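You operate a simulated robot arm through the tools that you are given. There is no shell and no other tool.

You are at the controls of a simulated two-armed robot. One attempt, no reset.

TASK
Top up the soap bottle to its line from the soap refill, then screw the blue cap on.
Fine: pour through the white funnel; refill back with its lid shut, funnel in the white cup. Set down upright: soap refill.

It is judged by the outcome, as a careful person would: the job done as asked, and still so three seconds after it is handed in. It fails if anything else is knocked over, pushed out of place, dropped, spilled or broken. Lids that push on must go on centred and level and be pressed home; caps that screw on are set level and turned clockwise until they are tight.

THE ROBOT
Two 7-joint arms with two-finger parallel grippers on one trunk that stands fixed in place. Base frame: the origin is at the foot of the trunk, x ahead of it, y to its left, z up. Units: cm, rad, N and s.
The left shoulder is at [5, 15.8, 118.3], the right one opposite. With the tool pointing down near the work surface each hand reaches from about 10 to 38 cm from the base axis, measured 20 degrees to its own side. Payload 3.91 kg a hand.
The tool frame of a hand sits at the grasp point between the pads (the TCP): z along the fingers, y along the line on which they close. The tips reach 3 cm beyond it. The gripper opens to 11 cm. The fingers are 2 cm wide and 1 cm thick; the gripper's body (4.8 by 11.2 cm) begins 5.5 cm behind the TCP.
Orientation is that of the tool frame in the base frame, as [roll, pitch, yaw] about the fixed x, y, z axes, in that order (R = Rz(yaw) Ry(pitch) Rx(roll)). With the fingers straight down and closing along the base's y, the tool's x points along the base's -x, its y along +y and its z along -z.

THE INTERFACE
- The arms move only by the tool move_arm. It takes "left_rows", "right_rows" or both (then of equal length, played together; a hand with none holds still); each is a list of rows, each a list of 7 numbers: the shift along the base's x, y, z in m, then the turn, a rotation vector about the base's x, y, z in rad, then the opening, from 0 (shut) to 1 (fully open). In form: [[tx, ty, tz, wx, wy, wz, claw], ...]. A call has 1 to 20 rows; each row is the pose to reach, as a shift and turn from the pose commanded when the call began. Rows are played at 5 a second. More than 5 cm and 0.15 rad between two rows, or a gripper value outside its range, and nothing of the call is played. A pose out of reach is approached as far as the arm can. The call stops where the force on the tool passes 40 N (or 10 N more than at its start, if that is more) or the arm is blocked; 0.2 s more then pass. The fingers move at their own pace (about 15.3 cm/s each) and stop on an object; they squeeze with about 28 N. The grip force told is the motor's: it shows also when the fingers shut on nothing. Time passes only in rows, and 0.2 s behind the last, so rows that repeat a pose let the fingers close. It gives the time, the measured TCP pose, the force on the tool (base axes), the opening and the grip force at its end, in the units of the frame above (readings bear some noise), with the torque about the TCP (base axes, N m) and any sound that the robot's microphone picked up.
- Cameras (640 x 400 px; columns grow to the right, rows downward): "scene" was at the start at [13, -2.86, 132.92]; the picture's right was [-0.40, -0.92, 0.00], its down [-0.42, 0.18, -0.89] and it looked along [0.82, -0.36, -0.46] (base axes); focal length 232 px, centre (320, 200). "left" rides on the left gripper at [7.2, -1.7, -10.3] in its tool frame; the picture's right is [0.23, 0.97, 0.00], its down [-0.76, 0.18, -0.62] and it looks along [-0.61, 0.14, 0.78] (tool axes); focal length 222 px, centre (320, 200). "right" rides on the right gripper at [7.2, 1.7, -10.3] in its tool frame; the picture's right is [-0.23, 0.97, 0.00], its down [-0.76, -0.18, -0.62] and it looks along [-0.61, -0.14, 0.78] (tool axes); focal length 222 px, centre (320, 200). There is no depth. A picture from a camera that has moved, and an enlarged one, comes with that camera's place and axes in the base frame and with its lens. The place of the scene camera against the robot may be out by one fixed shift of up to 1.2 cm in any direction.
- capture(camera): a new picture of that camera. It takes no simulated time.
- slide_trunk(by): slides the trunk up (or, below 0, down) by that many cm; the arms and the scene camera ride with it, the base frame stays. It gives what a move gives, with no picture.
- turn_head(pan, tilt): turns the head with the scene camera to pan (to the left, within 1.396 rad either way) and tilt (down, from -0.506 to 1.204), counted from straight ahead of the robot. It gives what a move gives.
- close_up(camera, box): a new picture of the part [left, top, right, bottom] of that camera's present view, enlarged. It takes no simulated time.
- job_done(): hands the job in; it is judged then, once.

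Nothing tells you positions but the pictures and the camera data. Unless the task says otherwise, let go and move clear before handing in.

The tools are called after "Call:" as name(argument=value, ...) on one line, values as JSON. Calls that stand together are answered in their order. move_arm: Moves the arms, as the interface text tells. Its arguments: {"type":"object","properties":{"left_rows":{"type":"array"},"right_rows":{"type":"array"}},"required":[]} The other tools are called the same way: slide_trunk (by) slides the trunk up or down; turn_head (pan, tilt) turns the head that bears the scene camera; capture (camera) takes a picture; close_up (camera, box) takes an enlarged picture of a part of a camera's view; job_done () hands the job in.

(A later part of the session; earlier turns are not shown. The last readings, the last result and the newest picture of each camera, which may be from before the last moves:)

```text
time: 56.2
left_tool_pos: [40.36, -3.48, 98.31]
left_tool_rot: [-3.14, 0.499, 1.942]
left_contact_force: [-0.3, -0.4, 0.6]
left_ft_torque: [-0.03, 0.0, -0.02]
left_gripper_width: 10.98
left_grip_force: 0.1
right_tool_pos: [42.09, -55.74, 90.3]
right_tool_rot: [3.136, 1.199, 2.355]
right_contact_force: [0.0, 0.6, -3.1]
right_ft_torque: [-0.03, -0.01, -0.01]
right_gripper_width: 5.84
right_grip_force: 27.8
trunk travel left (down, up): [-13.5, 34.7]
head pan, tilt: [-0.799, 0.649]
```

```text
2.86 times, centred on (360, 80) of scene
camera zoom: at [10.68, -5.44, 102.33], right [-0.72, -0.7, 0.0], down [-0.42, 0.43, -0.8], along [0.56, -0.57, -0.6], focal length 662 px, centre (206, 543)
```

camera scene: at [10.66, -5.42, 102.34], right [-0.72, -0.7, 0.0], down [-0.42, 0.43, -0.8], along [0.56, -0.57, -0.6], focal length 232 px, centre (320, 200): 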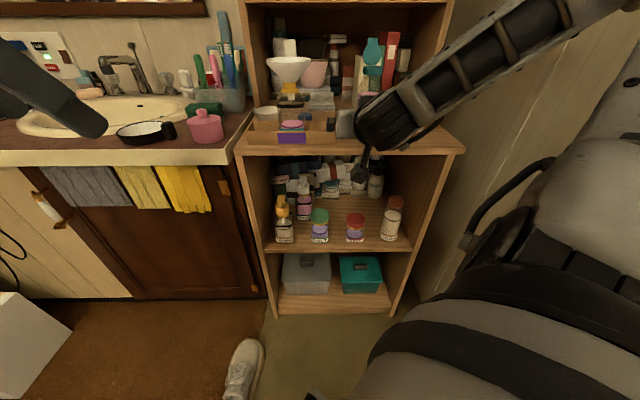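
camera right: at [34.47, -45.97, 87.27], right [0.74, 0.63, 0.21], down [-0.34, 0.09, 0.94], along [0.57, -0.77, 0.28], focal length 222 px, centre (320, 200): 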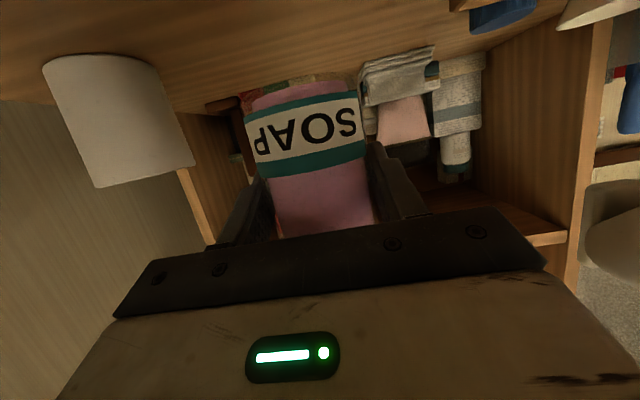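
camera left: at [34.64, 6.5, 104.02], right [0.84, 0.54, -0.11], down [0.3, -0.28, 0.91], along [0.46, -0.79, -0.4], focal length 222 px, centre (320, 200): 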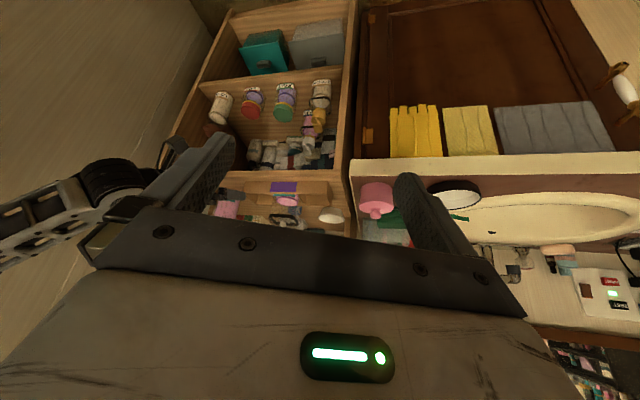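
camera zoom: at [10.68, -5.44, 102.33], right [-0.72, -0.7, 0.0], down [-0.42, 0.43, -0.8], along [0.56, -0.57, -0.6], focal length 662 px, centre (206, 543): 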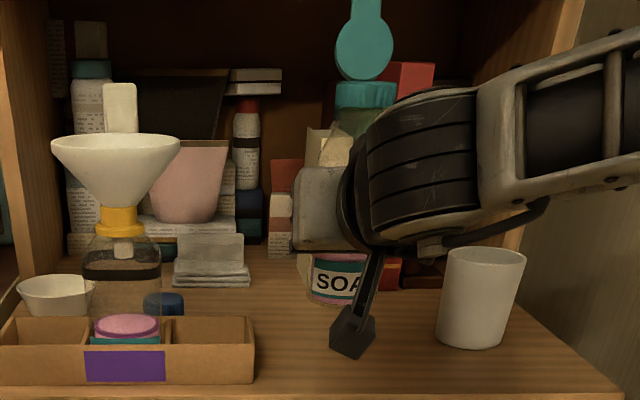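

It holds firmly at about 3 N of weight. I'll lift it higher and move it over to the right of the funnel, then tilt the head up for a level view.

Call:
move_arm(right_rows=[[0, 0, 0.025, 0, 0, 0, 0.3], [0, 0, 0.05, 0, 0, 0, 0.3], [0, 0, 0.08, 0, 0, 0, 0.3], [0, 0, 0.11, 0, 0, 0, 0.3], [0, 0, 0.13, 0, 0, 0, 0.3], [0.005, 0.015, 0.13, 0, 0, 0, 0.3], [0.012, 0.03, 0.13, 0, 0, 0, 0.3], [0.02, 0.05, 0.13, 0, 0, 0, 0.3], [0.027, 0.065, 0.13, 0, 0, 0, 0.3]])

Call:
turn_head(pan=-0.75, tilt=0.2)

Call:
capture(camera="scene")

Call:
capture(camera="right")

```text
time: 58.2
left_tool_pos: [40.33, -3.52, 98.38]
left_tool_rot: [-3.14, 0.5, 1.943]
left_contact_force: [-0.2, 0.8, 0.3]
left_ft_torque: [0.01, 0.01, -0.03]
left_gripper_width: 10.99
left_grip_force: 0.0
right_tool_pos: [44.84, -49.33, 103.31]
right_tool_rot: [3.138, 1.198, 2.358]
right_contact_force: [0.0, 0.5, -1.9]
right_ft_torque: [-0.01, 0.01, -0.01]
right_gripper_width: 5.85
right_grip_force: 28.1
trunk travel left (down, up): [-13.5, 34.7]
head pan, tilt: [-0.799, 0.649]
```

```text
time: 59.1
left_tool_pos: [40.47, -3.52, 98.37]
left_tool_rot: [-3.139, 0.499, 1.943]
left_contact_force: [0.4, -1.0, 0.0]
left_ft_torque: [0.01, 0.0, 0.01]
left_gripper_width: 11.02
left_grip_force: 0.1
right_tool_pos: [44.68, -49.16, 103.42]
right_tool_rot: [3.138, 1.198, 2.356]
right_contact_force: [-0.2, -1.0, -3.4]
right_ft_torque: [-0.02, 0.0, -0.06]
right_gripper_width: 5.88
right_grip_force: 28.0
trunk travel left (down, up): [-13.5, 34.7]
head pan, tilt: [-0.75, 0.201]
```

```text
taken
camera scene: at [11.44, -5.57, 106.43], right [-0.68, -0.73, 0.0], down [-0.15, 0.14, -0.98], along [0.72, -0.67, -0.2], focal length 232 px, centre (320, 200)
```

scene: 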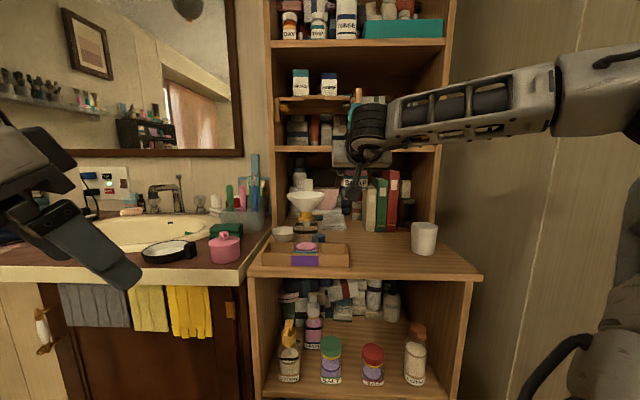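

```text
taken
camera right: at [37.11, -39.48, 100.31], right [0.74, 0.63, 0.21], down [-0.34, 0.09, 0.94], along [0.57, -0.77, 0.28], focal length 222 px, centre (320, 200)
```

right: 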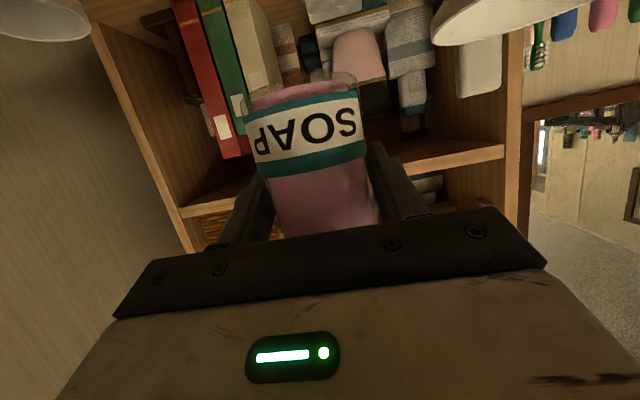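

Call:
close_up(camera="scene", box=[260, 80, 420, 280])

Call:
close_up(camera="scene", box=[280, 210, 335, 270])

```text
2.00 times, centred on (340, 180) of scene
camera zoom: at [11.44, -5.57, 106.43], right [-0.68, -0.73, 0.0], down [-0.15, 0.14, -0.98], along [0.72, -0.67, -0.2], focal length 463 px, centre (280, 240)
```

zoom: 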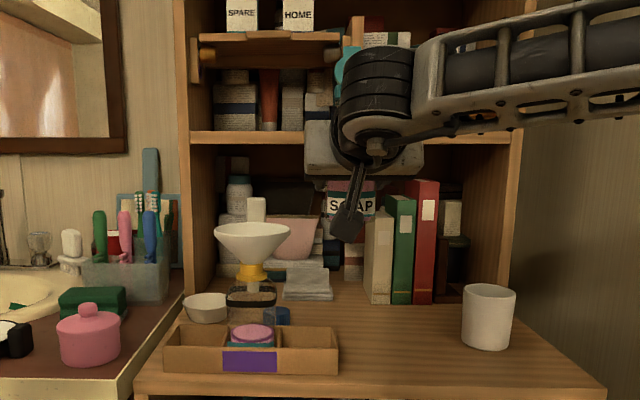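

```text
6.67 times, centred on (308, 240) of scene
camera zoom: at [11.44, -5.57, 106.43], right [-0.68, -0.73, 0.0], down [-0.15, 0.14, -0.98], along [0.72, -0.67, -0.2], focal length 1544 px, centre (403, -67)
```

zoom: 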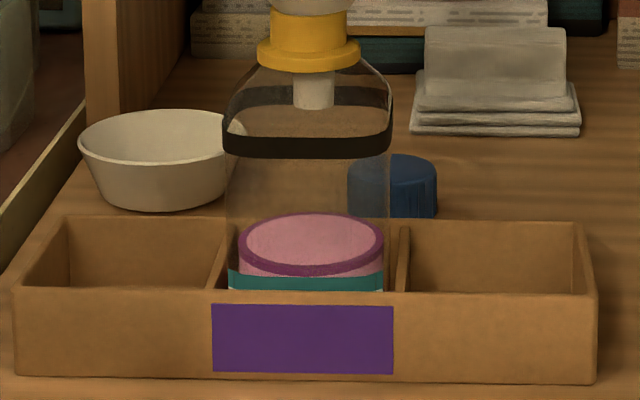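

The bottle line (black band) is at about z 88 and the liquid is now at about z 83.4, so it needs to rise about 4.5 cm. I'll tilt the refill gradually to about 50°, which should be before any flow, and look.

Call:
move_arm(right_rows=[[0.001, 0.001, 0, -0.106, 0.106, 0, 0.3], [0.003, 0.003, -0.005, -0.212, 0.212, 0, 0.3], [0.005, 0.005, -0.01, -0.318, 0.318, 0, 0.3], [0.007, 0.007, -0.015, -0.424, 0.424, 0, 0.3], [0.0085, 0.0085, -0.02, -0.53, 0.53, 0, 0.3], [0.0085, 0.0085, -0.025, -0.636, 0.636, 0, 0.3]])

Call:
close_up(camera="scene", box=[260, 100, 420, 280])

Call:
capture(camera="right")

```text
time: 60.5
left_tool_pos: [40.46, -3.45, 98.39]
left_tool_rot: [-3.14, 0.499, 1.944]
left_contact_force: [0.9, 0.1, 0.0]
left_ft_torque: [0.01, -0.04, 0.03]
left_gripper_width: 11.03
left_grip_force: 0.0
right_tool_pos: [45.8, -48.43, 100.89]
right_tool_rot: [-1.856, 0.616, -2.817]
right_contact_force: [-0.4, 0.1, -3.1]
right_ft_torque: [-0.08, 0.05, -0.04]
right_gripper_width: 5.85
right_grip_force: 27.6
trunk travel left (down, up): [-13.5, 34.7]
head pan, tilt: [-0.75, 0.201]
```

```text
2.22 times, centred on (340, 190) of scene
camera zoom: at [11.44, -5.57, 106.44], right [-0.68, -0.73, 0.0], down [-0.15, 0.14, -0.98], along [0.72, -0.67, -0.2], focal length 515 px, centre (276, 222)
```

zoom: 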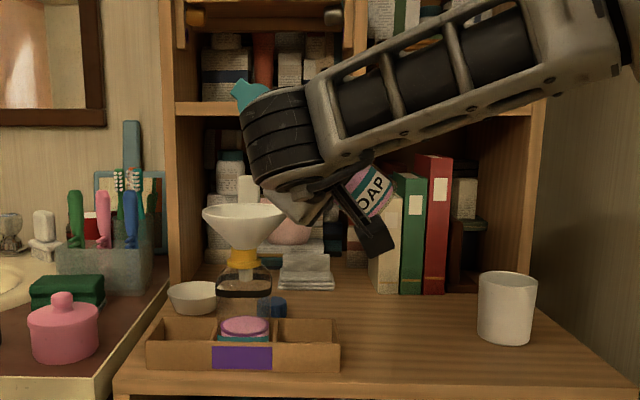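

```text
taken
camera right: at [36.0, -40.75, 97.68], right [0.6, 0.49, -0.63], down [0.23, 0.65, 0.72], along [0.77, -0.58, 0.28], focal length 222 px, centre (320, 200)
```

right: 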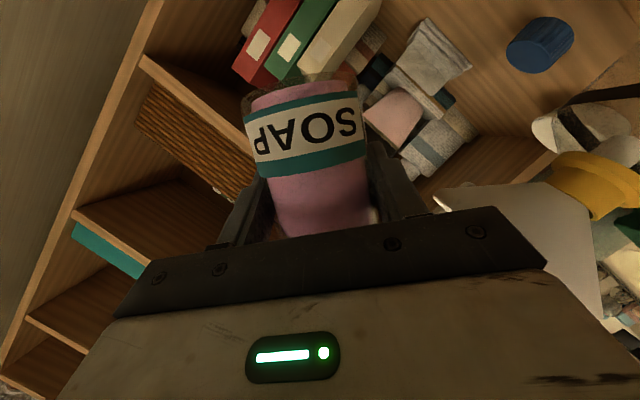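

The wrist partly hides the mouth from the scene camera, so I'll raise and tilt the left hand to give its camera a side view of the funnel. No liquid moves in the meantime.

Call:
move_arm(left_rows=[[0, 0, 0.02, -0.1166, -0.0451, 0, 1], [0, 0, 0.04, -0.2332, -0.0903, 0, 1], [0, 0, 0.05, -0.3497, -0.1354, 0, 1], [0, 0, 0.05, -0.4197, -0.1625, 0, 1]])

Call:
capture(camera="left")

Call:
close_up(camera="scene", box=[280, 160, 340, 270])

```text
time: 61.5
left_tool_pos: [40.36, -3.49, 103.46]
left_tool_rot: [-3.14, 0.951, 1.943]
left_contact_force: [0.5, -0.5, 0.3]
left_ft_torque: [-0.02, -0.01, 0.0]
left_gripper_width: 10.98
left_grip_force: 0.1
right_tool_pos: [45.66, -48.4, 100.84]
right_tool_rot: [-1.855, 0.618, -2.818]
right_contact_force: [-0.7, 0.1, -2.4]
right_ft_torque: [-0.02, 0.04, 0.02]
right_gripper_width: 5.87
right_grip_force: 28.0
trunk travel left (down, up): [-13.5, 34.7]
head pan, tilt: [-0.75, 0.201]
```

```text
taken
camera left: at [34.18, 7.77, 103.51], right [0.86, 0.48, -0.19], down [0.14, 0.13, 0.98], along [0.49, -0.87, 0.04], focal length 222 px, centre (320, 200)
```

left: 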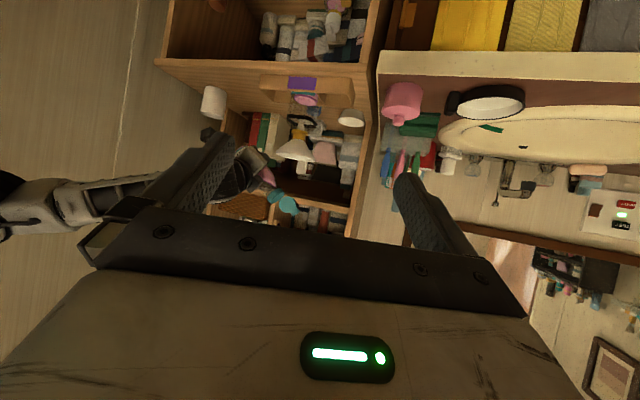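

```text
3.64 times, centred on (310, 215) of scene
camera zoom: at [11.44, -5.57, 106.44], right [-0.68, -0.73, 0.0], down [-0.15, 0.14, -0.98], along [0.72, -0.67, -0.2], focal length 842 px, centre (356, 146)
```

zoom: 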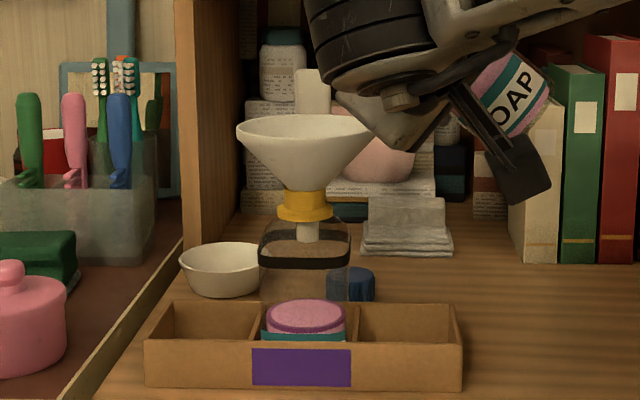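

Call:
close_up(camera="left", box=[230, 70, 370, 220])

```text
2.67 times, centred on (300, 145) of left
camera zoom: at [34.18, 7.77, 103.51], right [0.86, 0.48, -0.19], down [0.14, 0.13, 0.98], along [0.49, -0.87, 0.04], focal length 592 px, centre (373, 347)
```

zoom: 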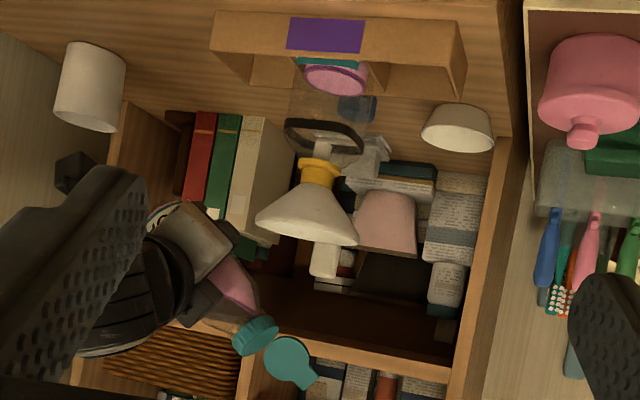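

The mouth is about 10 cm above the funnel and slightly right of it, as predicted. I'll tilt further in small steps and watch for flow.

Call:
move_arm(right_rows=[[0, 0, -0.007, -0.053, 0.053, 0, 0.3], [0, 0, -0.014, -0.106, 0.106, 0, 0.3]])

Call:
close_up(camera="left", box=[230, 70, 370, 220])

Call:
close_up(camera="scene", box=[280, 160, 340, 270])

```text
time: 62.1
left_tool_pos: [40.28, -3.52, 103.41]
left_tool_rot: [-3.138, 0.95, 1.943]
left_contact_force: [-0.1, 0.2, 0.7]
left_ft_torque: [-0.01, 0.02, 0.02]
left_gripper_width: 10.99
left_grip_force: 0.0
right_tool_pos: [45.6, -48.37, 99.33]
right_tool_rot: [-1.781, 0.482, -2.778]
right_contact_force: [-0.1, -0.3, -2.9]
right_ft_torque: [-0.03, -0.02, 0.01]
right_gripper_width: 5.85
right_grip_force: 27.4
trunk travel left (down, up): [-13.5, 34.7]
head pan, tilt: [-0.75, 0.201]
```

```text
2.67 times, centred on (300, 145) of left
camera zoom: at [34.19, 7.75, 103.5], right [0.86, 0.48, -0.19], down [0.14, 0.12, 0.98], along [0.49, -0.87, 0.04], focal length 592 px, centre (373, 347)
```

zoom: 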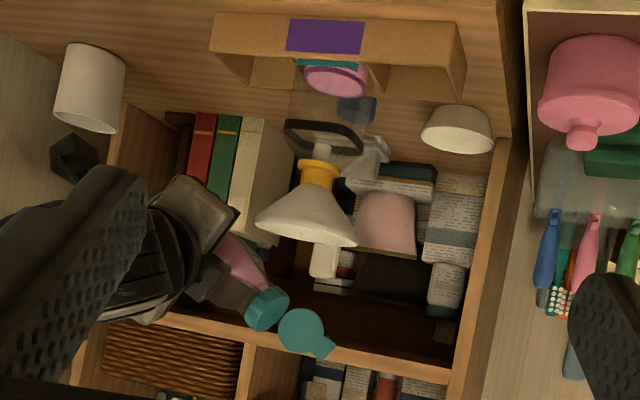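

```text
3.64 times, centred on (310, 215) of scene
camera zoom: at [11.44, -5.57, 106.44], right [-0.68, -0.73, 0.0], down [-0.15, 0.14, -0.98], along [0.72, -0.67, -0.2], focal length 842 px, centre (356, 146)
```

zoom: 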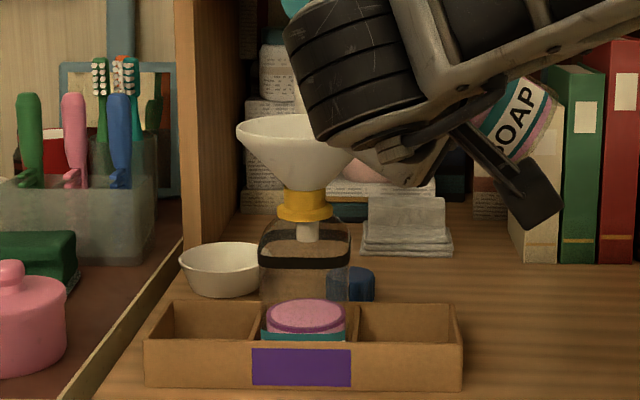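

Call:
move_arm(right_rows=[[0, 0, -0.003, -0.0707, 0.0707, 0, 0.3]])

Call:
close_up(camera="left", box=[270, 110, 340, 210])

Call:
close_up(camera="scene", box=[290, 180, 330, 265])

```text
time: 62.5
left_tool_pos: [40.25, -3.39, 103.33]
left_tool_rot: [-3.139, 0.95, 1.944]
left_contact_force: [-0.4, 0.2, 0.1]
left_ft_torque: [0.01, 0.01, 0.0]
left_gripper_width: 11.0
left_grip_force: 0.0
right_tool_pos: [45.62, -48.4, 99.06]
right_tool_rot: [-1.735, 0.39, -2.76]
right_contact_force: [-0.1, -0.3, -2.2]
right_ft_torque: [0.01, 0.05, 0.02]
right_gripper_width: 5.86
right_grip_force: 27.8
trunk travel left (down, up): [-13.5, 34.7]
head pan, tilt: [-0.75, 0.201]
```

```text
4.00 times, centred on (305, 160) of left
camera zoom: at [34.18, 7.75, 103.5], right [0.86, 0.48, -0.19], down [0.14, 0.12, 0.98], along [0.49, -0.87, 0.04], focal length 888 px, centre (380, 360)
```

zoom: 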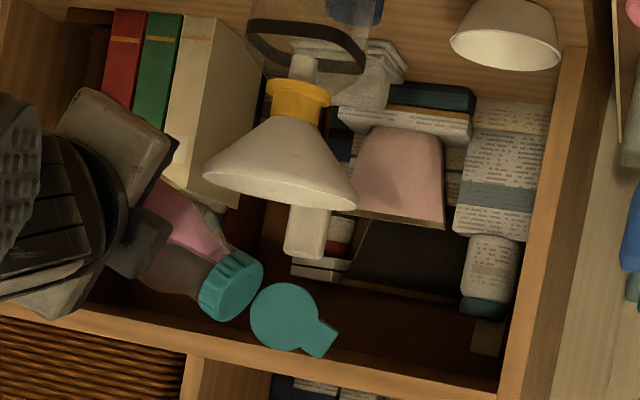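

```text
4.71 times, centred on (310, 222) of scene
camera zoom: at [11.44, -5.57, 106.44], right [-0.68, -0.73, 0.0], down [-0.15, 0.14, -0.98], along [0.72, -0.67, -0.2], focal length 1090 px, centre (367, 94)
```

zoom: 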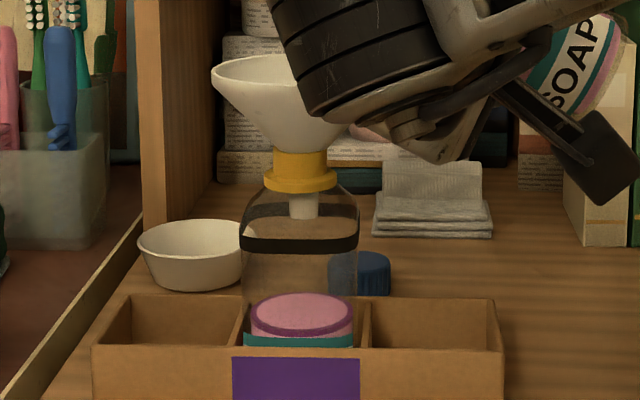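

Call:
move_arm(right_rows=[[0, 0, 0, -0.0707, 0.0707, 0, 0.3]])

Call:
close_up(camera="left", box=[270, 110, 340, 210])

Call:
close_up(camera="scene", box=[290, 180, 330, 265])

```text
time: 62.9
left_tool_pos: [40.32, -3.45, 103.32]
left_tool_rot: [-3.138, 0.95, 1.942]
left_contact_force: [-0.8, 0.4, -0.2]
left_ft_torque: [0.0, 0.01, 0.01]
left_gripper_width: 11.0
left_grip_force: 0.1
right_tool_pos: [45.66, -48.33, 99.12]
right_tool_rot: [-1.696, 0.298, -2.746]
right_contact_force: [1.4, -0.9, -3.4]
right_ft_torque: [-0.01, 0.04, 0.01]
right_gripper_width: 5.84
right_grip_force: 28.2
trunk travel left (down, up): [-13.5, 34.7]
head pan, tilt: [-0.75, 0.201]
```

```text
4.00 times, centred on (305, 160) of left
camera zoom: at [34.18, 7.75, 103.5], right [0.86, 0.48, -0.19], down [0.14, 0.12, 0.98], along [0.49, -0.87, 0.04], focal length 888 px, centre (380, 360)
```

zoom: 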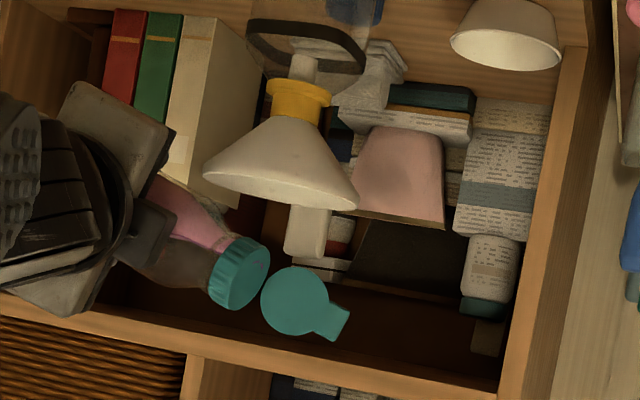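

```text
4.71 times, centred on (310, 222) of scene
camera zoom: at [11.44, -5.57, 106.44], right [-0.68, -0.73, 0.0], down [-0.15, 0.14, -0.98], along [0.72, -0.67, -0.2], focal length 1090 px, centre (367, 94)
```

zoom: 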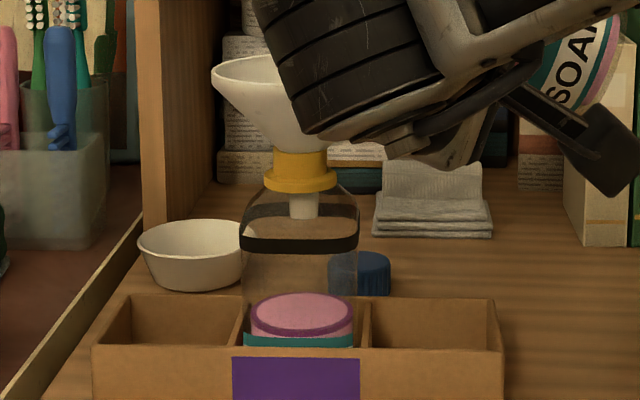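

Call:
move_arm(right_rows=[[0, 0, 0, -0.0707, 0.0707, 0, 0.3]])

Call:
close_up(camera="left", box=[270, 110, 340, 210])

Call:
close_up(camera="scene", box=[290, 180, 330, 265])

```text
time: 63.3
left_tool_pos: [40.37, -3.42, 103.28]
left_tool_rot: [-3.139, 0.949, 1.943]
left_contact_force: [0.3, 0.4, -0.9]
left_ft_torque: [0.0, 0.0, -0.01]
left_gripper_width: 10.99
left_grip_force: 0.0
right_tool_pos: [45.74, -48.52, 99.14]
right_tool_rot: [-1.656, 0.206, -2.734]
right_contact_force: [-0.3, 0.1, -3.2]
right_ft_torque: [-0.01, 0.06, 0.0]
right_gripper_width: 5.86
right_grip_force: 27.9
trunk travel left (down, up): [-13.5, 34.7]
head pan, tilt: [-0.75, 0.201]
```

```text
4.00 times, centred on (305, 160) of left
camera zoom: at [34.18, 7.75, 103.5], right [0.86, 0.48, -0.19], down [0.14, 0.12, 0.98], along [0.49, -0.87, 0.04], focal length 888 px, centre (380, 360)
```

zoom: 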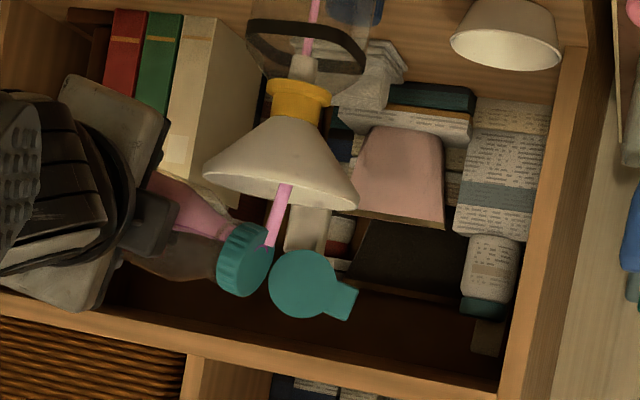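

```text
4.71 times, centred on (310, 222) of scene
camera zoom: at [11.44, -5.57, 106.44], right [-0.68, -0.73, 0.0], down [-0.15, 0.14, -0.98], along [0.72, -0.67, -0.2], focal length 1090 px, centre (367, 94)
```

zoom: 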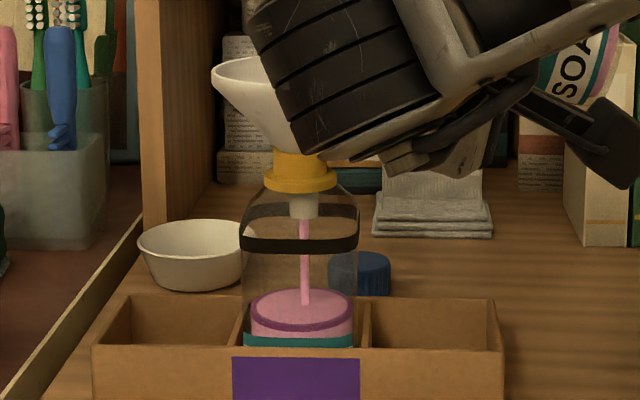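

Soap flows from the lip into the funnel and down into the bottle. I'll hold this tilt briefly to judge the rate.

Call:
move_arm(right_rows=[[0, 0, 0, 0, 0, 0, 0.3], [0, 0, 0, 0, 0, 0, 0.3]])

Call:
close_up(camera="left", box=[270, 110, 340, 210])

Call:
close_up(camera="scene", box=[290, 180, 330, 265])

```text
time: 63.9
left_tool_pos: [40.34, -3.54, 103.42]
left_tool_rot: [-3.139, 0.949, 1.941]
left_contact_force: [-0.2, -0.4, -0.4]
left_ft_torque: [-0.01, 0.01, 0.02]
left_gripper_width: 10.96
left_grip_force: 0.1
right_tool_pos: [45.63, -48.5, 99.13]
right_tool_rot: [-1.657, 0.207, -2.733]
right_contact_force: [0.1, -0.6, -2.1]
right_ft_torque: [0.01, 0.05, -0.02]
right_gripper_width: 5.89
right_grip_force: 28.3
trunk travel left (down, up): [-13.5, 34.7]
head pan, tilt: [-0.75, 0.201]
```

```text
4.00 times, centred on (305, 160) of left
camera zoom: at [34.19, 7.75, 103.5], right [0.86, 0.48, -0.19], down [0.14, 0.12, 0.98], along [0.49, -0.87, 0.04], focal length 888 px, centre (380, 360)
```

zoom: 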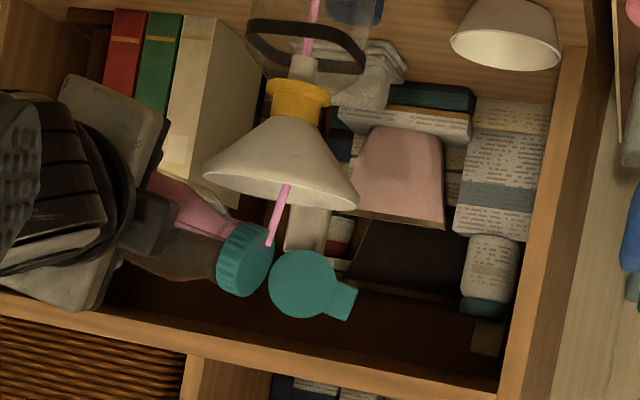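

```text
4.71 times, centred on (310, 222) of scene
camera zoom: at [11.44, -5.57, 106.44], right [-0.68, -0.73, 0.0], down [-0.15, 0.14, -0.98], along [0.72, -0.67, -0.2], focal length 1090 px, centre (367, 94)
```

zoom: 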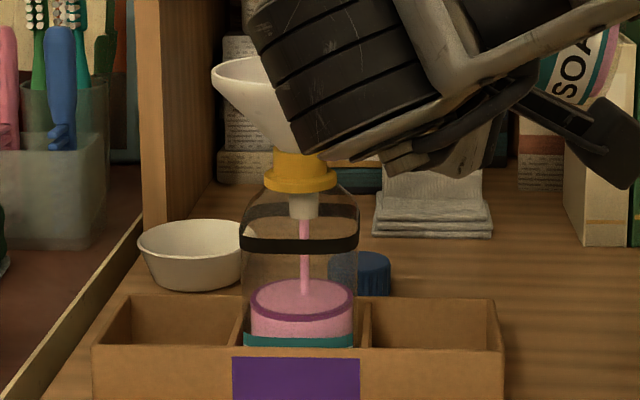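

The rate is roughly 0.8 cm/s at the bottle. I'll keep holding and watch.

Call:
move_arm(right_rows=[[0, 0, 0, 0, 0, 0, 0.3], [0, 0, 0, 0, 0, 0, 0.3], [0, 0, 0, 0, 0, 0, 0.3], [0, 0, 0, 0, 0, 0, 0.3]])

Call:
close_up(camera="left", box=[270, 110, 340, 210])

Call:
close_up(camera="scene", box=[290, 180, 330, 265])

```text
time: 64.9
left_tool_pos: [40.34, -3.41, 103.48]
left_tool_rot: [-3.14, 0.949, 1.941]
left_contact_force: [0.7, -0.9, 0.5]
left_ft_torque: [-0.02, -0.01, -0.03]
left_gripper_width: 11.0
left_grip_force: 0.1
right_tool_pos: [45.6, -48.39, 99.24]
right_tool_rot: [-1.656, 0.206, -2.736]
right_contact_force: [-0.2, 0.3, -2.0]
right_ft_torque: [-0.03, 0.08, 0.0]
right_gripper_width: 5.84
right_grip_force: 27.8
trunk travel left (down, up): [-13.5, 34.7]
head pan, tilt: [-0.75, 0.201]
```

```text
4.00 times, centred on (305, 160) of left
camera zoom: at [34.19, 7.75, 103.5], right [0.86, 0.48, -0.19], down [0.14, 0.12, 0.98], along [0.49, -0.87, 0.04], focal length 888 px, centre (380, 360)
```

zoom: 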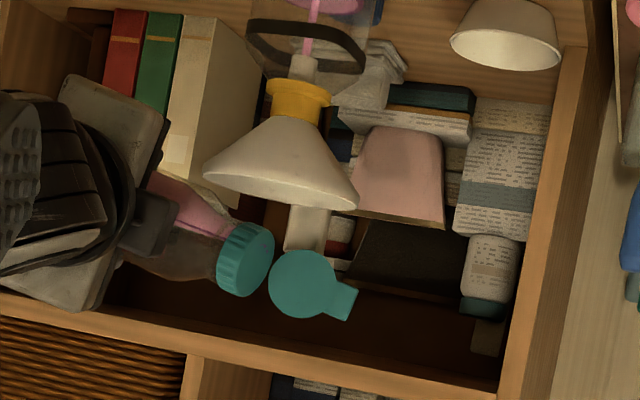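

```text
4.71 times, centred on (310, 222) of scene
camera zoom: at [11.44, -5.57, 106.44], right [-0.68, -0.73, 0.0], down [-0.15, 0.14, -0.98], along [0.72, -0.67, -0.2], focal length 1090 px, centre (367, 94)
```

zoom: 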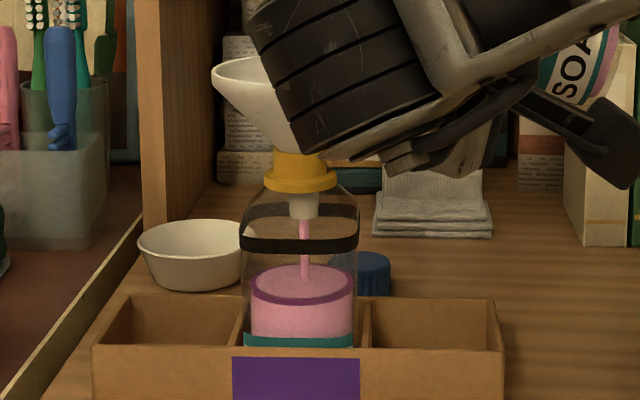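

The refill stopped flowing at this tilt and the funnel is draining. I'll let it finish so I can calibrate.

Call:
move_arm(right_rows=[[0, 0, 0, 0, 0, 0, 0.3], [0, 0, 0, 0, 0, 0, 0.3], [0, 0, 0, 0, 0, 0, 0.3], [0, 0, 0, 0, 0, 0, 0.3]])

Call:
close_up(camera="scene", box=[290, 180, 330, 265])

```text
time: 65.9
left_tool_pos: [40.31, -3.34, 103.42]
left_tool_rot: [-3.138, 0.949, 1.942]
left_contact_force: [-1.1, 0.0, 0.2]
left_ft_torque: [0.01, 0.03, -0.02]
left_gripper_width: 10.99
left_grip_force: 0.0
right_tool_pos: [45.7, -48.48, 99.17]
right_tool_rot: [-1.656, 0.206, -2.735]
right_contact_force: [0.1, 0.4, -2.7]
right_ft_torque: [0.01, 0.03, 0.01]
right_gripper_width: 5.88
right_grip_force: 28.0
trunk travel left (down, up): [-13.5, 34.7]
head pan, tilt: [-0.75, 0.201]
```

```text
4.71 times, centred on (310, 222) of scene
camera zoom: at [11.44, -5.57, 106.44], right [-0.68, -0.73, 0.0], down [-0.15, 0.14, -0.98], along [0.72, -0.67, -0.2], focal length 1090 px, centre (367, 94)
```

zoom: 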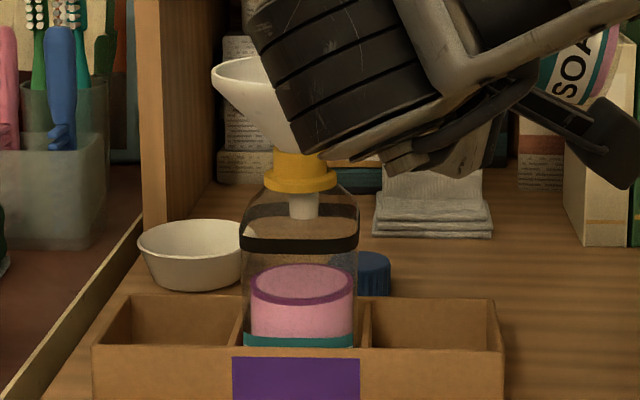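

Flow ended with the level up about a third of the way. I'll tilt 0.1 rad further.

Call:
move_arm(right_rows=[[0, 0, 0.005, -0.0707, 0.0707, 0, 0.3], [0, 0, 0.005, -0.0707, 0.0707, 0, 0.3]])

Call:
close_up(camera="left", box=[270, 110, 340, 210])

Call:
close_up(camera="scene", box=[290, 180, 330, 265])

```text
time: 66.5
left_tool_pos: [40.31, -3.41, 103.33]
left_tool_rot: [-3.137, 0.949, 1.942]
left_contact_force: [-0.5, 1.1, -0.7]
left_ft_torque: [-0.02, 0.0, -0.02]
left_gripper_width: 10.99
left_grip_force: 0.1
right_tool_pos: [45.74, -48.37, 99.57]
right_tool_rot: [-1.62, 0.112, -2.728]
right_contact_force: [-0.2, -0.6, -2.3]
right_ft_torque: [-0.06, 0.02, 0.01]
right_gripper_width: 5.86
right_grip_force: 27.9
trunk travel left (down, up): [-13.5, 34.7]
head pan, tilt: [-0.75, 0.201]
```

```text
4.00 times, centred on (305, 160) of left
camera zoom: at [34.18, 7.75, 103.5], right [0.86, 0.48, -0.19], down [0.14, 0.12, 0.98], along [0.49, -0.87, 0.04], focal length 888 px, centre (380, 360)
```

zoom: 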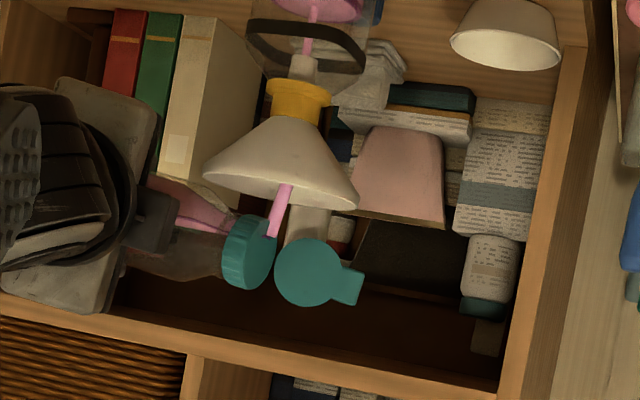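

```text
4.71 times, centred on (310, 222) of scene
camera zoom: at [11.44, -5.57, 106.44], right [-0.68, -0.73, 0.0], down [-0.15, 0.14, -0.98], along [0.72, -0.67, -0.2], focal length 1090 px, centre (367, 94)
```

zoom: 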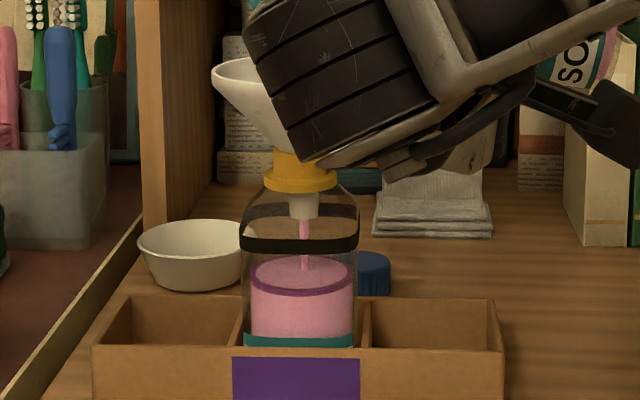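

Call:
move_arm(right_rows=[[0, 0, 0, 0, 0, 0, 0.3], [0, 0, 0, 0, 0, 0, 0.3], [0, 0, 0, 0, 0, 0, 0.3], [0, 0, 0, 0, 0, 0, 0.3], [0, 0, 0, 0, 0, 0, 0.3], [0, 0, 0, 0, 0, 0, 0.3]])

Call:
close_up(camera="left", box=[270, 110, 340, 210])

Call:
close_up(camera="scene", box=[290, 180, 330, 265])

```text
time: 67.9
left_tool_pos: [40.25, -3.43, 103.31]
left_tool_rot: [-3.137, 0.95, 1.942]
left_contact_force: [0.0, -0.3, -0.7]
left_ft_torque: [0.0, -0.01, 0.0]
left_gripper_width: 10.98
left_grip_force: 0.1
right_tool_pos: [45.58, -48.35, 99.54]
right_tool_rot: [-1.619, 0.114, -2.73]
right_contact_force: [0.1, -0.6, -2.2]
right_ft_torque: [-0.01, 0.0, -0.01]
right_gripper_width: 5.85
right_grip_force: 28.1
trunk travel left (down, up): [-13.5, 34.7]
head pan, tilt: [-0.75, 0.201]
```

```text
4.00 times, centred on (305, 160) of left
camera zoom: at [34.18, 7.76, 103.5], right [0.86, 0.48, -0.19], down [0.14, 0.12, 0.98], along [0.49, -0.87, 0.04], focal length 888 px, centre (380, 360)
```

zoom: 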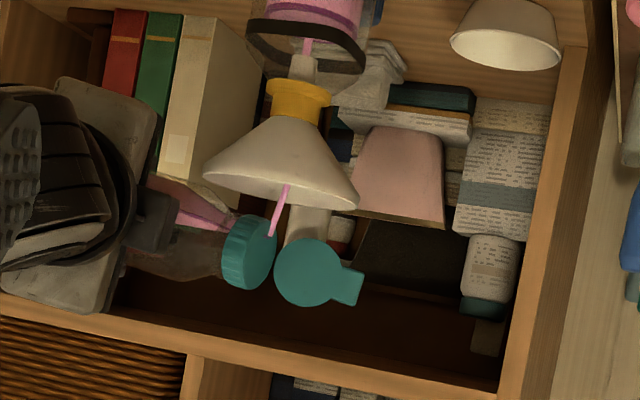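

```text
4.71 times, centred on (310, 222) of scene
camera zoom: at [11.44, -5.57, 106.44], right [-0.68, -0.73, 0.0], down [-0.15, 0.14, -0.98], along [0.72, -0.67, -0.2], focal length 1090 px, centre (367, 94)
```

zoom: 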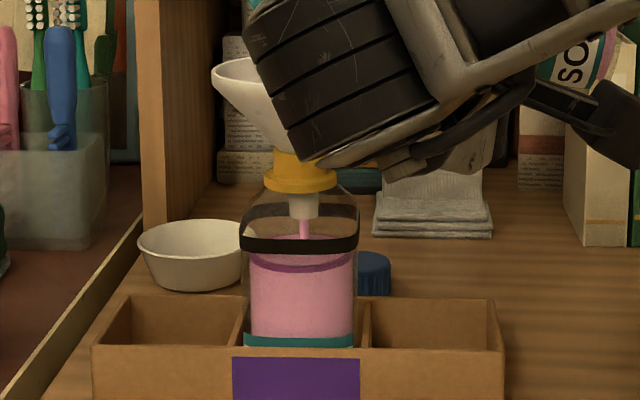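

The level is close: the ring is just below the black line. I'll let it run a little more and check.

Call:
move_arm(right_rows=[[0, 0, 0, 0, 0, 0, 0.3], [0, 0, 0, 0, 0, 0, 0.3]])

Call:
close_up(camera="left", box=[280, 100, 330, 170])

Call:
close_up(camera="scene", box=[292, 205, 324, 250])

```text
time: 68.5
left_tool_pos: [40.36, -3.31, 103.27]
left_tool_rot: [-3.138, 0.948, 1.942]
left_contact_force: [0.2, 0.6, -0.3]
left_ft_torque: [0.05, -0.02, -0.02]
left_gripper_width: 10.97
left_grip_force: 0.0
right_tool_pos: [45.63, -48.55, 99.6]
right_tool_rot: [-1.622, 0.114, -2.728]
right_contact_force: [-0.1, -0.8, -2.4]
right_ft_torque: [-0.02, 0.04, 0.01]
right_gripper_width: 5.87
right_grip_force: 28.5
trunk travel left (down, up): [-13.5, 34.7]
head pan, tilt: [-0.75, 0.201]
```

```text
5.71 times, centred on (305, 135) of left
camera zoom: at [34.18, 7.76, 103.5], right [0.86, 0.48, -0.19], down [0.14, 0.12, 0.98], along [0.49, -0.87, 0.04], focal length 1269 px, centre (406, 571)
```

zoom: 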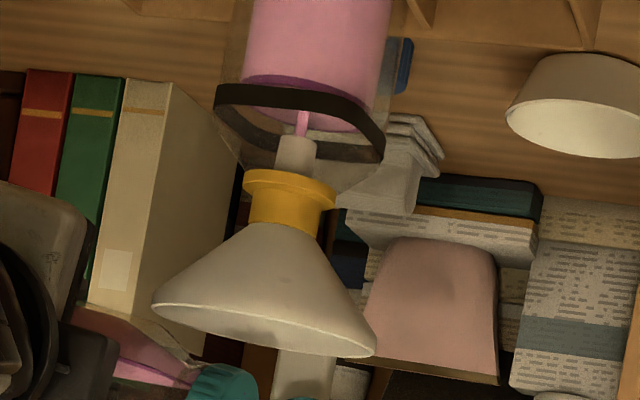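

```text
8.89 times, centred on (308, 228) of scene
camera zoom: at [11.44, -5.57, 106.44], right [-0.68, -0.73, 0.0], down [-0.15, 0.14, -0.98], along [0.72, -0.67, -0.2], focal length 2059 px, centre (427, -44)
```

zoom: 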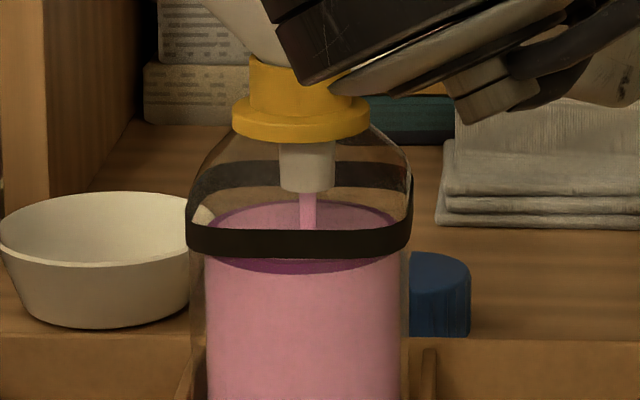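

Call:
move_arm(right_rows=[[0, 0, 0, 0, 0, 0, 0.3], [0, 0, 0, 0, 0, 0, 0.3], [0, 0, 0, 0, 0, 0, 0.3]])

Call:
close_up(camera="left", box=[270, 110, 340, 210])

Call:
close_up(camera="scene", box=[292, 205, 324, 250])

```text
time: 69.3
left_tool_pos: [40.27, -3.44, 103.41]
left_tool_rot: [-3.139, 0.95, 1.943]
left_contact_force: [0.1, 0.1, 0.3]
left_ft_torque: [0.0, -0.04, -0.01]
left_gripper_width: 11.0
left_grip_force: 0.1
right_tool_pos: [45.67, -48.47, 99.55]
right_tool_rot: [-1.62, 0.113, -2.731]
right_contact_force: [0.4, 0.1, -2.2]
right_ft_torque: [-0.01, -0.01, -0.02]
right_gripper_width: 5.87
right_grip_force: 28.6
trunk travel left (down, up): [-13.5, 34.7]
head pan, tilt: [-0.75, 0.201]
```

```text
4.00 times, centred on (305, 160) of left
camera zoom: at [34.18, 7.76, 103.5], right [0.86, 0.48, -0.19], down [0.14, 0.12, 0.98], along [0.49, -0.87, 0.04], focal length 888 px, centre (380, 360)
```

zoom: 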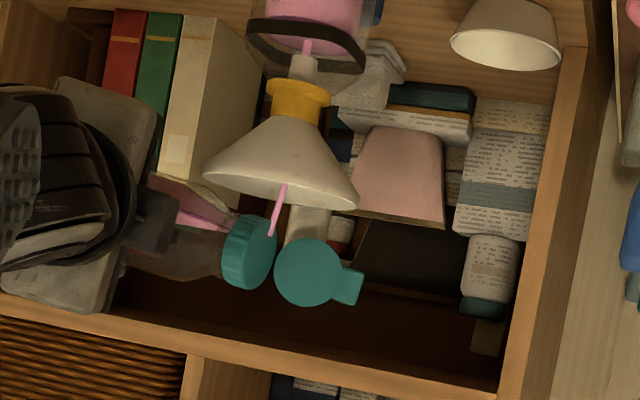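

```text
8.89 times, centred on (308, 228) of scene
camera zoom: at [11.44, -5.57, 106.44], right [-0.68, -0.73, 0.0], down [-0.15, 0.14, -0.98], along [0.72, -0.67, -0.2], focal length 2059 px, centre (427, -44)
```

zoom: 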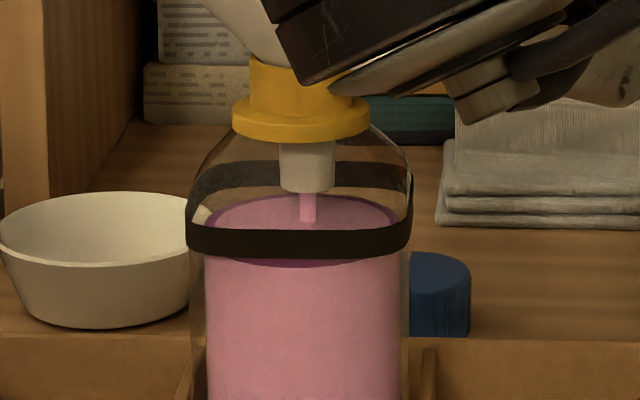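

It is flowing slowly now, which suits the finish. I'll hold about 1.4 s and check.

Call:
move_arm(right_rows=[[0, 0, 0, 0, 0, 0, 0.3], [0, 0, 0, 0, 0, 0, 0.3], [0, 0, 0, 0, 0, 0, 0.3], [0, 0, 0, 0, 0, 0, 0.3], [0, 0, 0, 0, 0, 0, 0.3], [0, 0, 0, 0, 0, 0, 0.3]])

Call:
close_up(camera="left", box=[270, 110, 340, 210])

Call:
close_up(camera="scene", box=[292, 205, 324, 250])

```text
time: 70.7
left_tool_pos: [40.28, -3.36, 103.37]
left_tool_rot: [-3.139, 0.947, 1.943]
left_contact_force: [-0.7, 0.3, 0.4]
left_ft_torque: [0.03, 0.04, -0.03]
left_gripper_width: 11.03
left_grip_force: 0.1
right_tool_pos: [45.62, -48.44, 99.55]
right_tool_rot: [-1.62, 0.115, -2.73]
right_contact_force: [0.3, 0.2, -1.5]
right_ft_torque: [0.0, 0.04, 0.0]
right_gripper_width: 5.87
right_grip_force: 27.7
trunk travel left (down, up): [-13.5, 34.7]
head pan, tilt: [-0.75, 0.201]
```

```text
4.00 times, centred on (305, 160) of left
camera zoom: at [34.18, 7.76, 103.5], right [0.86, 0.48, -0.19], down [0.14, 0.12, 0.98], along [0.49, -0.87, 0.04], focal length 888 px, centre (380, 360)
```

zoom: 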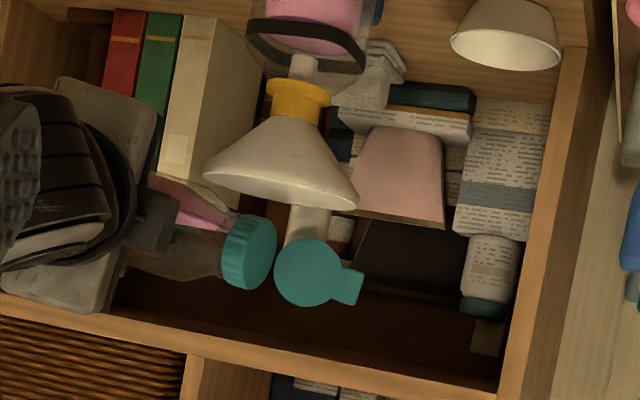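

```text
8.89 times, centred on (308, 228) of scene
camera zoom: at [11.44, -5.57, 106.44], right [-0.68, -0.73, 0.0], down [-0.15, 0.14, -0.98], along [0.72, -0.67, -0.2], focal length 2059 px, centre (427, -44)
```

zoom: 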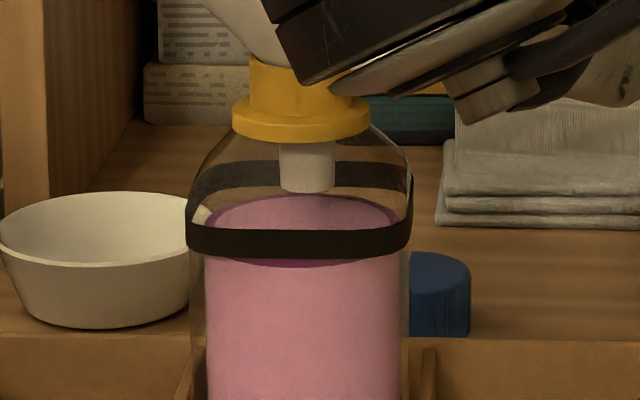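

Flow stopped about 0.5 cm short of the line's centre. A small extra tilt of 0.02 rad will top it up.

Call:
move_arm(right_rows=[[0, 0, 0.0, -0.0148, 0.0148, 0, 0.3], [0, 0, 0.0, -0.0148, 0.0148, 0, 0.3], [0, 0, 0, -0.0148, 0.0148, 0, 0.3], [0, 0, 0, -0.0148, 0.0148, 0, 0.3], [0, 0, 0, -0.0148, 0.0148, 0, 0.3], [0, 0, 0, -0.0148, 0.0148, 0, 0.3]])

Call:
close_up(camera="left", box=[270, 110, 340, 210])

Call:
close_up(camera="scene", box=[292, 205, 324, 250])

```text
time: 72.1
left_tool_pos: [40.27, -3.37, 103.29]
left_tool_rot: [-3.138, 0.949, 1.942]
left_contact_force: [0.5, -0.1, 1.0]
left_ft_torque: [0.0, 0.02, 0.0]
left_gripper_width: 11.0
left_grip_force: 0.0
right_tool_pos: [45.7, -48.29, 99.49]
right_tool_rot: [-1.611, 0.095, -2.73]
right_contact_force: [0.0, 0.4, -1.1]
right_ft_torque: [-0.01, 0.03, 0.04]
right_gripper_width: 5.87
right_grip_force: 28.0
trunk travel left (down, up): [-13.5, 34.7]
head pan, tilt: [-0.75, 0.201]
```

```text
4.00 times, centred on (305, 160) of left
camera zoom: at [34.18, 7.76, 103.5], right [0.86, 0.48, -0.19], down [0.14, 0.12, 0.98], along [0.49, -0.87, 0.04], focal length 888 px, centre (380, 360)
```

zoom: 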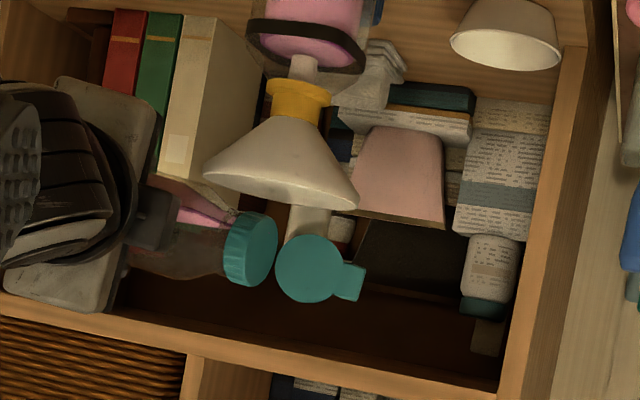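

```text
8.89 times, centred on (308, 228) of scene
camera zoom: at [11.43, -5.56, 106.44], right [-0.68, -0.73, 0.0], down [-0.15, 0.14, -0.98], along [0.72, -0.67, -0.2], focal length 2059 px, centre (427, -44)
```

zoom: 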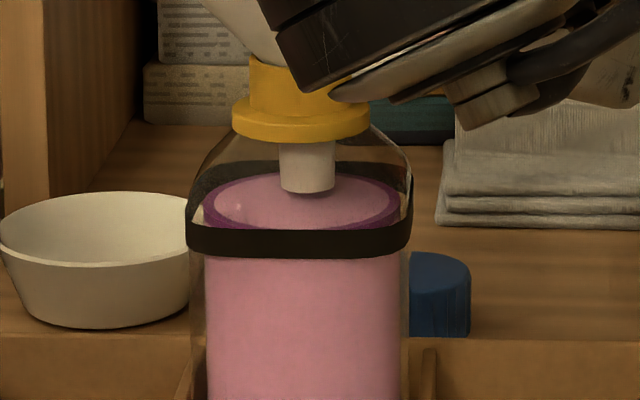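

The surface ring now lies level with the black line and the flow has stopped. I'll roll the refill back upright, away from the funnel.

Call:
move_arm(right_rows=[[0, 0, 0.003, 0.104, -0.104, 0, 0.3], [0, 0, 0.006, 0.208, -0.208, 0, 0.3], [0, 0, 0.01, 0.312, -0.312, 0, 0.3], [0, 0, 0.015, 0.416, -0.416, 0, 0.3], [-0.003, -0.003, 0.02, 0.52, -0.52, 0, 0.3], [-0.006, -0.006, 0.025, 0.624, -0.624, 0, 0.3], [-0.009, -0.009, 0.03, 0.728, -0.728, 0, 0.3], [-0.012, -0.012, 0.035, 0.832, -0.832, 0, 0.3], [-0.014, -0.014, 0.04, 0.936, -0.936, 0, 0.3], [-0.014, -0.014, 0.04, 1.04, -1.04, 0, 0.3]])

Call:
close_up(camera="scene", box=[292, 205, 324, 250])

Call:
capture(camera="scene")

Call:
capture(camera="left")

```text
time: 74.3
left_tool_pos: [40.32, -3.31, 103.24]
left_tool_rot: [-3.139, 0.949, 1.943]
left_contact_force: [0.1, 0.0, -0.3]
left_ft_torque: [-0.03, 0.01, -0.01]
left_gripper_width: 10.99
left_grip_force: 0.1
right_tool_pos: [44.3, -49.79, 103.82]
right_tool_rot: [3.129, 1.199, 2.349]
right_contact_force: [0.5, -0.5, -2.2]
right_ft_torque: [0.03, 0.01, -0.02]
right_gripper_width: 5.81
right_grip_force: 28.2
trunk travel left (down, up): [-13.5, 34.7]
head pan, tilt: [-0.75, 0.201]
```

```text
8.89 times, centred on (308, 228) of scene
camera zoom: at [11.43, -5.56, 106.44], right [-0.68, -0.73, 0.0], down [-0.15, 0.14, -0.98], along [0.72, -0.67, -0.2], focal length 2059 px, centre (427, -44)
```

zoom: 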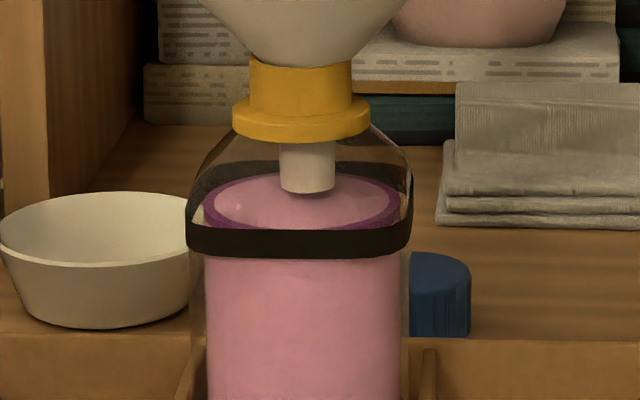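

```text
taken
camera scene: at [11.43, -5.56, 106.44], right [-0.68, -0.73, 0.0], down [-0.15, 0.14, -0.98], along [0.72, -0.67, -0.2], focal length 232 px, centre (320, 200)
```

scene: 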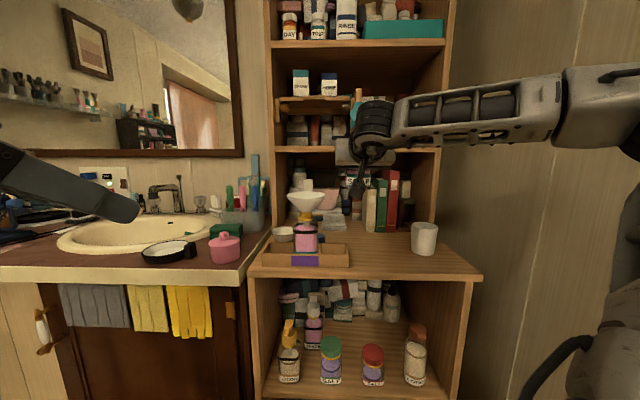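

```text
taken
camera left: at [34.18, 7.76, 103.5], right [0.86, 0.48, -0.19], down [0.14, 0.12, 0.98], along [0.49, -0.87, 0.04], focal length 222 px, centre (320, 200)
```

left: 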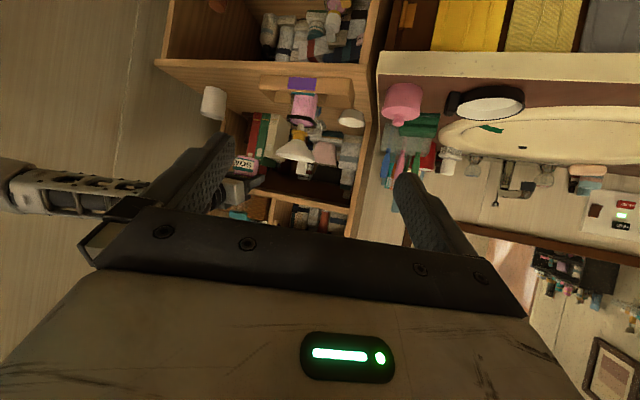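

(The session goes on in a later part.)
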